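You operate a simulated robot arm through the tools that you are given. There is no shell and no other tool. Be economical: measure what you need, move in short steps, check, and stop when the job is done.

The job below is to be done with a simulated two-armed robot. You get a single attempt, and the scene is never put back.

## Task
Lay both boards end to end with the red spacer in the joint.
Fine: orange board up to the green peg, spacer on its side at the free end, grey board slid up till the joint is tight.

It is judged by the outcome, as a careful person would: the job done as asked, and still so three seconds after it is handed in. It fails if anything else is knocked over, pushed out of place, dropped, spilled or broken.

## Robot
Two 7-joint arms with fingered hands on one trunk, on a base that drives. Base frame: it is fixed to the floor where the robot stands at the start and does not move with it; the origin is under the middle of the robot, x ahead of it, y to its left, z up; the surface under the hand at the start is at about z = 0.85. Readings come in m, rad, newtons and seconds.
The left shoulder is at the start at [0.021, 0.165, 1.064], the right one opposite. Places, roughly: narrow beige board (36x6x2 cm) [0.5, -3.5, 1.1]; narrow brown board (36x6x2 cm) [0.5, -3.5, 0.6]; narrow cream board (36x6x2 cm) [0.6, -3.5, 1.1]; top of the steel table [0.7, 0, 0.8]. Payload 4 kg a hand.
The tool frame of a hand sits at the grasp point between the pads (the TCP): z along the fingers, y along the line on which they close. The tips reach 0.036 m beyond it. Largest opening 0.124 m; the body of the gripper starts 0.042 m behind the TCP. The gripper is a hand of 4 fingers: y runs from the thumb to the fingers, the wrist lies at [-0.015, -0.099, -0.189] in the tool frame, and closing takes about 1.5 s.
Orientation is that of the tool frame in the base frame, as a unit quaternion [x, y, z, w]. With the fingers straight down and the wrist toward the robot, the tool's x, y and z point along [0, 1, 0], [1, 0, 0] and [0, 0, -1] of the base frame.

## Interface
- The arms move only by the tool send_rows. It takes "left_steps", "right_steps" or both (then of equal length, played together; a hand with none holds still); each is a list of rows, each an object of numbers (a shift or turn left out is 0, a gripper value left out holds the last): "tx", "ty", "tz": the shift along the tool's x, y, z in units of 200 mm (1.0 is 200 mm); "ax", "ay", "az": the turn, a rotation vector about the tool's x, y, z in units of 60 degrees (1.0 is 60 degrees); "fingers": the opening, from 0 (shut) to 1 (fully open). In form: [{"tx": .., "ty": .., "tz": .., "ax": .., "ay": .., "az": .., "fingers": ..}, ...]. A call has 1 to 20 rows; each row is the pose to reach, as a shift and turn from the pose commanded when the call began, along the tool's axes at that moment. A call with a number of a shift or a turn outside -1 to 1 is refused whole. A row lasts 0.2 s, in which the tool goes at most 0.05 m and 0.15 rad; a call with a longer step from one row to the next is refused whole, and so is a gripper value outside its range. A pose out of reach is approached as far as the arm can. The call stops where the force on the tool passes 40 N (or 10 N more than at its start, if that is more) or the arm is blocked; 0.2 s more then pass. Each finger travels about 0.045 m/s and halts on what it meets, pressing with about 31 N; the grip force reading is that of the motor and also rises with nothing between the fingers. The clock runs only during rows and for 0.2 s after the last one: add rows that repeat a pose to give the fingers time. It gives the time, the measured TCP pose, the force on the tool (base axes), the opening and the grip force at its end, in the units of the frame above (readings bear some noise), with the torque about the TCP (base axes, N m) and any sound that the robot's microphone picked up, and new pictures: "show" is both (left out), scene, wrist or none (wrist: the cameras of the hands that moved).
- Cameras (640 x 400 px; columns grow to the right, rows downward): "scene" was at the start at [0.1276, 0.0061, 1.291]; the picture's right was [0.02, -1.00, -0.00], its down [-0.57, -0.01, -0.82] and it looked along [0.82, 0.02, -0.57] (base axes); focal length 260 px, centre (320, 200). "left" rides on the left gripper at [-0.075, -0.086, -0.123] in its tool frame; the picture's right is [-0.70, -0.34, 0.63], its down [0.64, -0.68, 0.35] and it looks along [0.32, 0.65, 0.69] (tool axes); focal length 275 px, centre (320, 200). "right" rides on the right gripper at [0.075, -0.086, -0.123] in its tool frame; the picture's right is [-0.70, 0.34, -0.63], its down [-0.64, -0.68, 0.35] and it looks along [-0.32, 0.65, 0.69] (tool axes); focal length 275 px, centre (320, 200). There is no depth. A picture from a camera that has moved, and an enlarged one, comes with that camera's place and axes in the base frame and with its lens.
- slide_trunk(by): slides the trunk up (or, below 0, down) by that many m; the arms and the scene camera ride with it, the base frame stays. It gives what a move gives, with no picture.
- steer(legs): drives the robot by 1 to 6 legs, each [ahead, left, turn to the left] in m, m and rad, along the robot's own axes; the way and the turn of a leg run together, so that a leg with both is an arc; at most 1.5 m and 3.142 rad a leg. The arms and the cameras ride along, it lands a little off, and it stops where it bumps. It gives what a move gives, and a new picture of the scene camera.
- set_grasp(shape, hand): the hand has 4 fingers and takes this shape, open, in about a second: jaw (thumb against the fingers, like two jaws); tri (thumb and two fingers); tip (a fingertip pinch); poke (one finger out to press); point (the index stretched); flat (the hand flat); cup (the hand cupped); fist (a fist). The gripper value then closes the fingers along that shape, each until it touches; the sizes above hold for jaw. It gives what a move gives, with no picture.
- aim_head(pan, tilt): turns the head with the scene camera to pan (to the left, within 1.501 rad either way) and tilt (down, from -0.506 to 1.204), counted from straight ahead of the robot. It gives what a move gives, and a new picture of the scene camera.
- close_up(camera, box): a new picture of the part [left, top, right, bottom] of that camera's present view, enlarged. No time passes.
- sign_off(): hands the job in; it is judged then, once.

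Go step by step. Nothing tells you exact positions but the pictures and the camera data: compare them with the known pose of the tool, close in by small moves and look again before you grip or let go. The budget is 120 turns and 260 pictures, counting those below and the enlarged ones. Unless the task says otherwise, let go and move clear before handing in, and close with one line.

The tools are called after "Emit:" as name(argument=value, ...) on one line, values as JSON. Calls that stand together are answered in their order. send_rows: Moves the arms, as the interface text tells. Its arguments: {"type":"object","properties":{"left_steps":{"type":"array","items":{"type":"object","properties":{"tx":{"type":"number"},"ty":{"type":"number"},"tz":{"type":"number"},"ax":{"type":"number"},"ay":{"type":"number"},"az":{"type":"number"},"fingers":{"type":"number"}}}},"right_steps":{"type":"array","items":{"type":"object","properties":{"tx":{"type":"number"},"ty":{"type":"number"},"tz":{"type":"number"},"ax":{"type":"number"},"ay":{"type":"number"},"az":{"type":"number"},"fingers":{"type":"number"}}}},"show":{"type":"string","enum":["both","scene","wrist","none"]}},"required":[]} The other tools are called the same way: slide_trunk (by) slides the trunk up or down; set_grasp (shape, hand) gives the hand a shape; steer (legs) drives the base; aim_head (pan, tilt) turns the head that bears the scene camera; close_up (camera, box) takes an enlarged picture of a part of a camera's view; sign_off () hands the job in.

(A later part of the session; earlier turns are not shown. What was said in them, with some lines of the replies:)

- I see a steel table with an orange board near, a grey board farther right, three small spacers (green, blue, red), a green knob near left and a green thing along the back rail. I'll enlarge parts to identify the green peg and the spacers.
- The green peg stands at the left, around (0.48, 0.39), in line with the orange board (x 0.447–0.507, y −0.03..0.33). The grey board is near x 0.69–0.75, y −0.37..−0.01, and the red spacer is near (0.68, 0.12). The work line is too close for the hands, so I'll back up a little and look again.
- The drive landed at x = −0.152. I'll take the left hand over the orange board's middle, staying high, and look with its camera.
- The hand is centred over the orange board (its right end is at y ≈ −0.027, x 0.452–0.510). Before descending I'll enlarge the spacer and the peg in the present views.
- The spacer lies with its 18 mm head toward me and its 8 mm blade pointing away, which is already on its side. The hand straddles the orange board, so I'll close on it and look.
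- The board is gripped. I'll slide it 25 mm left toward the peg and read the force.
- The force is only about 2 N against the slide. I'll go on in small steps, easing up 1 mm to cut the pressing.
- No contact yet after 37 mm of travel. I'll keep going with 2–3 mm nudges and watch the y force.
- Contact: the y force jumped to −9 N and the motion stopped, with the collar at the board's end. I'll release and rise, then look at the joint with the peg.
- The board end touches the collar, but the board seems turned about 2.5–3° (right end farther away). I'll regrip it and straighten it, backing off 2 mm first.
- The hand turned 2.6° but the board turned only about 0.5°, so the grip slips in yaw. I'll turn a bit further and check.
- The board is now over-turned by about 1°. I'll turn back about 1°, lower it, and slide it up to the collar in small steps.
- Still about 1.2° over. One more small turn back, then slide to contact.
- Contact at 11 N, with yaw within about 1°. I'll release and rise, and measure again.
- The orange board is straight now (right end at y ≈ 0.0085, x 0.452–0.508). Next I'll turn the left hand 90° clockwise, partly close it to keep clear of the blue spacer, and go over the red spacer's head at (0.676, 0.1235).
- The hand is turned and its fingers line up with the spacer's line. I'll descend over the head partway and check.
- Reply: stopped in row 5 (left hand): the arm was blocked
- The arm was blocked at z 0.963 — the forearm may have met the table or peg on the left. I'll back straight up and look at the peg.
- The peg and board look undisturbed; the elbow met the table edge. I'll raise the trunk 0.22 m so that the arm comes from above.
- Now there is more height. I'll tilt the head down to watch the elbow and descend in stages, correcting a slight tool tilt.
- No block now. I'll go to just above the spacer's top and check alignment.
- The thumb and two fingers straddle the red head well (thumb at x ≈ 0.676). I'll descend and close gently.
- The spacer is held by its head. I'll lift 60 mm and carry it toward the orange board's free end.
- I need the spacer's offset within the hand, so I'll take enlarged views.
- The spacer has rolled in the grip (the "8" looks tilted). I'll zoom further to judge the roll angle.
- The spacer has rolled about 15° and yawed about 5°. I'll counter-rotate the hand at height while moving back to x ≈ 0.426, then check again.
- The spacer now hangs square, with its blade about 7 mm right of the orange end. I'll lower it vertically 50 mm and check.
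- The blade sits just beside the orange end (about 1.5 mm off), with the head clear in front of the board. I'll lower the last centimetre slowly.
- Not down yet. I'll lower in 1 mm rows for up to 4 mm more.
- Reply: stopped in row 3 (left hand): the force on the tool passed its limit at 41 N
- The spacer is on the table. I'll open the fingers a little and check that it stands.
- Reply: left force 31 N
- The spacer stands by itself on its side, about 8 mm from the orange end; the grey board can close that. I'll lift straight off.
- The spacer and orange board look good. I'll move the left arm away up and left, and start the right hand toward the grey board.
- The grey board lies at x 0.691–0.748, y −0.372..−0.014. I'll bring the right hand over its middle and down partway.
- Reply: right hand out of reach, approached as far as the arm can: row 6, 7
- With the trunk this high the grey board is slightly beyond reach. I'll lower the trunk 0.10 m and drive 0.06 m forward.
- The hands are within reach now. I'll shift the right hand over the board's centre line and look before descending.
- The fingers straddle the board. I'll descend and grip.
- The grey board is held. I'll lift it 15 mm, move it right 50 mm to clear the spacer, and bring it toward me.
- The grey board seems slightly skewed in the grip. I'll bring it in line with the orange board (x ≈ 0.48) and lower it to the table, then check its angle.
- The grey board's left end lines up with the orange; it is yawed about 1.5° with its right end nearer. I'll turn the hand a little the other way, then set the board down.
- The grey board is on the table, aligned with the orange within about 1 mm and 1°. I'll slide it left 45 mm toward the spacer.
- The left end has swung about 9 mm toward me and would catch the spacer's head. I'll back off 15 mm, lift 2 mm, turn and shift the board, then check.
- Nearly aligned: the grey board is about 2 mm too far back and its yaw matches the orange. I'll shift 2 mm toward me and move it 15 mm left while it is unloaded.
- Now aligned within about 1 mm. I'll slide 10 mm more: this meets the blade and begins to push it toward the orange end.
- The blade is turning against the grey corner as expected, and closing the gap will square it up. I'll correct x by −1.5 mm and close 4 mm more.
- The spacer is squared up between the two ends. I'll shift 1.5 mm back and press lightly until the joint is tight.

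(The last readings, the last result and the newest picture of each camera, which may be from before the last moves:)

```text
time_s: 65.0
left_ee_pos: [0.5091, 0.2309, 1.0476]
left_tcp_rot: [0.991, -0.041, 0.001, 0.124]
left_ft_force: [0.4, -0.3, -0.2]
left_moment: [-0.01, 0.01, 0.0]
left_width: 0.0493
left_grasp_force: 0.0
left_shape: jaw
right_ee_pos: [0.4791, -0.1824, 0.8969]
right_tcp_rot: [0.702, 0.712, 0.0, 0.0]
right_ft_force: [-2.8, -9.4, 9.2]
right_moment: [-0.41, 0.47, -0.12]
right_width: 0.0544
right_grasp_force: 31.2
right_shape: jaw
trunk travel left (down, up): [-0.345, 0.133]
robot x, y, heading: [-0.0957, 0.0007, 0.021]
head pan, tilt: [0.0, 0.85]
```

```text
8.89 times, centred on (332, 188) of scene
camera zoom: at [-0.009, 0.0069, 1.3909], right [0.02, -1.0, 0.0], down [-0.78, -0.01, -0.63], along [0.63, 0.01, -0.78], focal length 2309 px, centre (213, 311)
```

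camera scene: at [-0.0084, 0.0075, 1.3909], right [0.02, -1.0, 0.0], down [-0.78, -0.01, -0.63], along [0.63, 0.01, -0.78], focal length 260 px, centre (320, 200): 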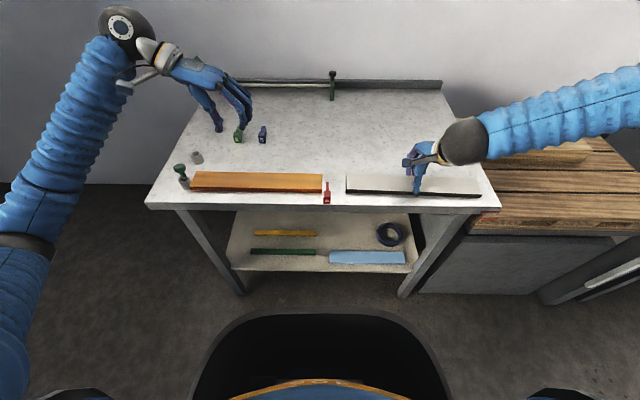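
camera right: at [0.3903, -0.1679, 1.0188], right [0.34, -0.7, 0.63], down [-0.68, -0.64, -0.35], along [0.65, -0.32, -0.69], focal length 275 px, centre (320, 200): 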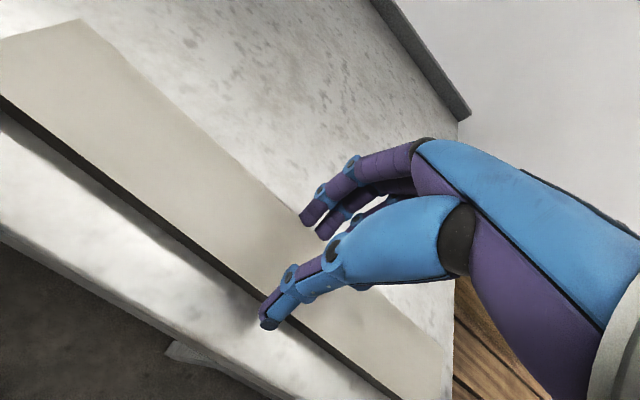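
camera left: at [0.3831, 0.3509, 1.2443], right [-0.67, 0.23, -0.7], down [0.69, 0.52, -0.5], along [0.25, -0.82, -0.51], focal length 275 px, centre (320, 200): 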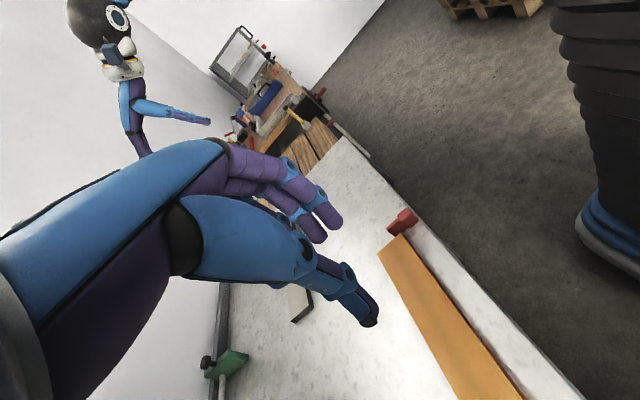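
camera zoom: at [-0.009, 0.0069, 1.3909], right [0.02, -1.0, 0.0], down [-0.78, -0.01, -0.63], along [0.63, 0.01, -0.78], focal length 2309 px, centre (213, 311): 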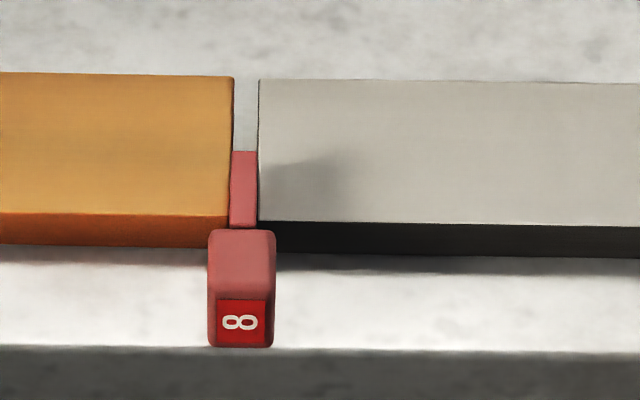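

The joint is tight: 9 N, with no visible gaps at either face of the blade. I'll open the hand and rise, then inspect.

Emit:
send_rows(right_steps=[{"fingers": 0.6}, {"fingers": 0.8}, {"fingers": 1}, {"fingers": 1}, {"fingers": 1}, {"fingers": 1}, {"fingers": 1}, {"tz": -0.1, "fingers": 1}, {"tz": -0.3}, {"tz": -0.5}, {"tz": -0.7}, {"tz": -0.85}])

Emit:
close_up(camera="scene", box=[150, 150, 490, 220])

Emit:
close_up(camera="scene", box=[300, 165, 364, 210])

Emit:
close_up(camera="scene", box=[160, 155, 224, 200])

```text
time_s: 67.5
left_ee_pos: [0.5078, 0.232, 1.0482]
left_tcp_rot: [0.991, -0.042, 0.001, 0.125]
left_ft_force: [-0.4, -1.0, 0.1]
left_moment: [-0.02, -0.01, 0.0]
left_width: 0.0495
left_grasp_force: 0.0
left_shape: jaw
right_ee_pos: [0.4768, -0.1792, 1.0668]
right_tcp_rot: [0.702, 0.712, -0.001, -0.001]
right_ft_force: [-0.2, 0.0, -0.6]
right_moment: [0.03, 0.02, 0.0]
right_width: 0.1236
right_grasp_force: 0.0
right_shape: jaw
trunk travel left (down, up): [-0.345, 0.133]
robot x, y, heading: [-0.0935, 0.0026, 0.019]
head pan, tilt: [0.0, 0.85]
camera scene: at [-0.0089, 0.008, 1.391], right [0.02, -1.0, 0.0], down [-0.78, -0.01, -0.63], along [0.63, 0.01, -0.78], focal length 260 px, centre (320, 200)
camera right: at [0.3908, -0.1063, 1.1878], right [0.35, -0.69, 0.63], down [-0.67, -0.66, -0.34], along [0.65, -0.31, -0.69], focal length 275 px, centre (320, 200)
```

scene: 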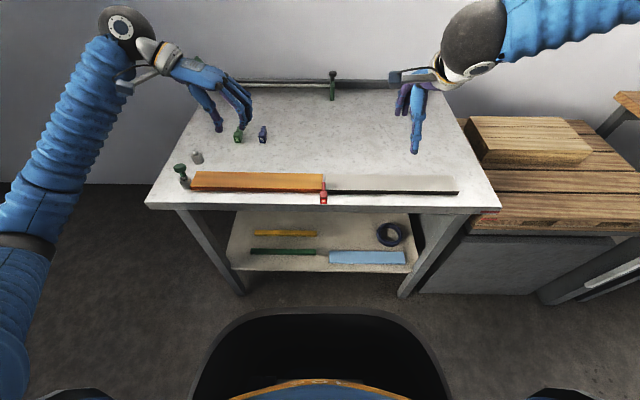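
right: 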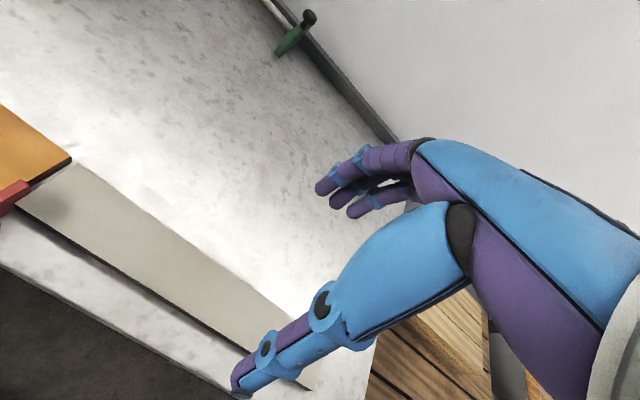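

```text
1.88 times, centred on (320, 185) of scene
camera zoom: at [-0.0089, 0.008, 1.391], right [0.02, -1.0, 0.0], down [-0.78, -0.01, -0.63], along [0.63, 0.01, -0.78], focal length 489 px, centre (320, 228)
```

zoom: 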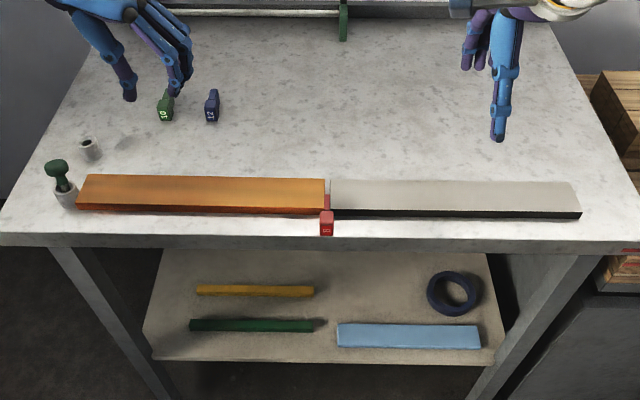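

```text
8.89 times, centred on (332, 188) of scene
camera zoom: at [-0.0089, 0.008, 1.391], right [0.02, -1.0, 0.0], down [-0.78, -0.01, -0.63], along [0.63, 0.01, -0.78], focal length 2309 px, centre (213, 311)
```

zoom: 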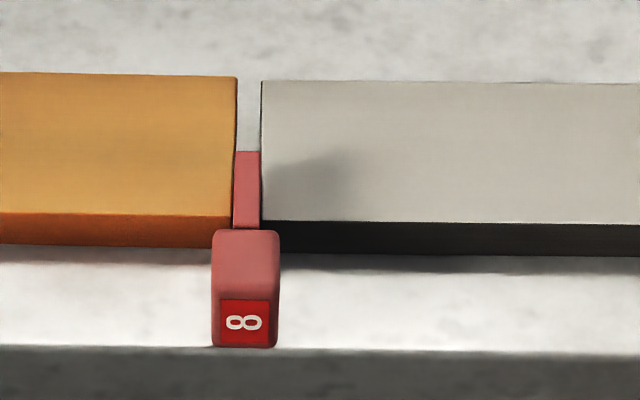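

```text
8.89 times, centred on (192, 178) of scene
camera zoom: at [-0.0089, 0.008, 1.391], right [0.02, -1.0, 0.0], down [-0.78, -0.01, -0.63], along [0.63, 0.01, -0.78], focal length 2309 px, centre (1458, 400)
```

zoom: 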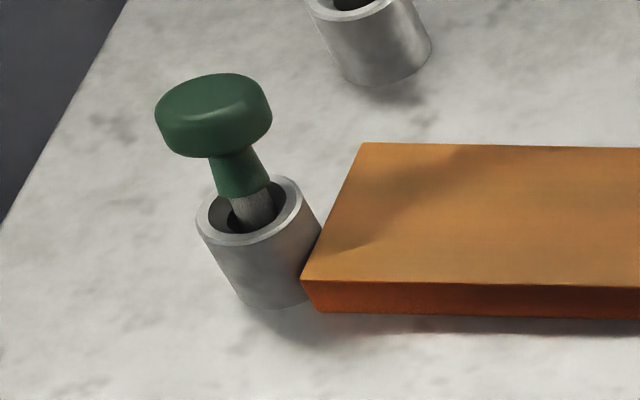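

The orange board touches the peg's collar, and the spacer lies on its side with its blade filling the 8 mm joint. The grey board is tight and in line, both hands are clear, and nothing else has moved. I'm handing in.

Emit:
sign_off()

```text
The job is handed in.
```

The boards lie end to end: orange up to the green peg's collar, the red spacer on its side in the joint, and grey slid up tight against it, in line to within about 2 mm.
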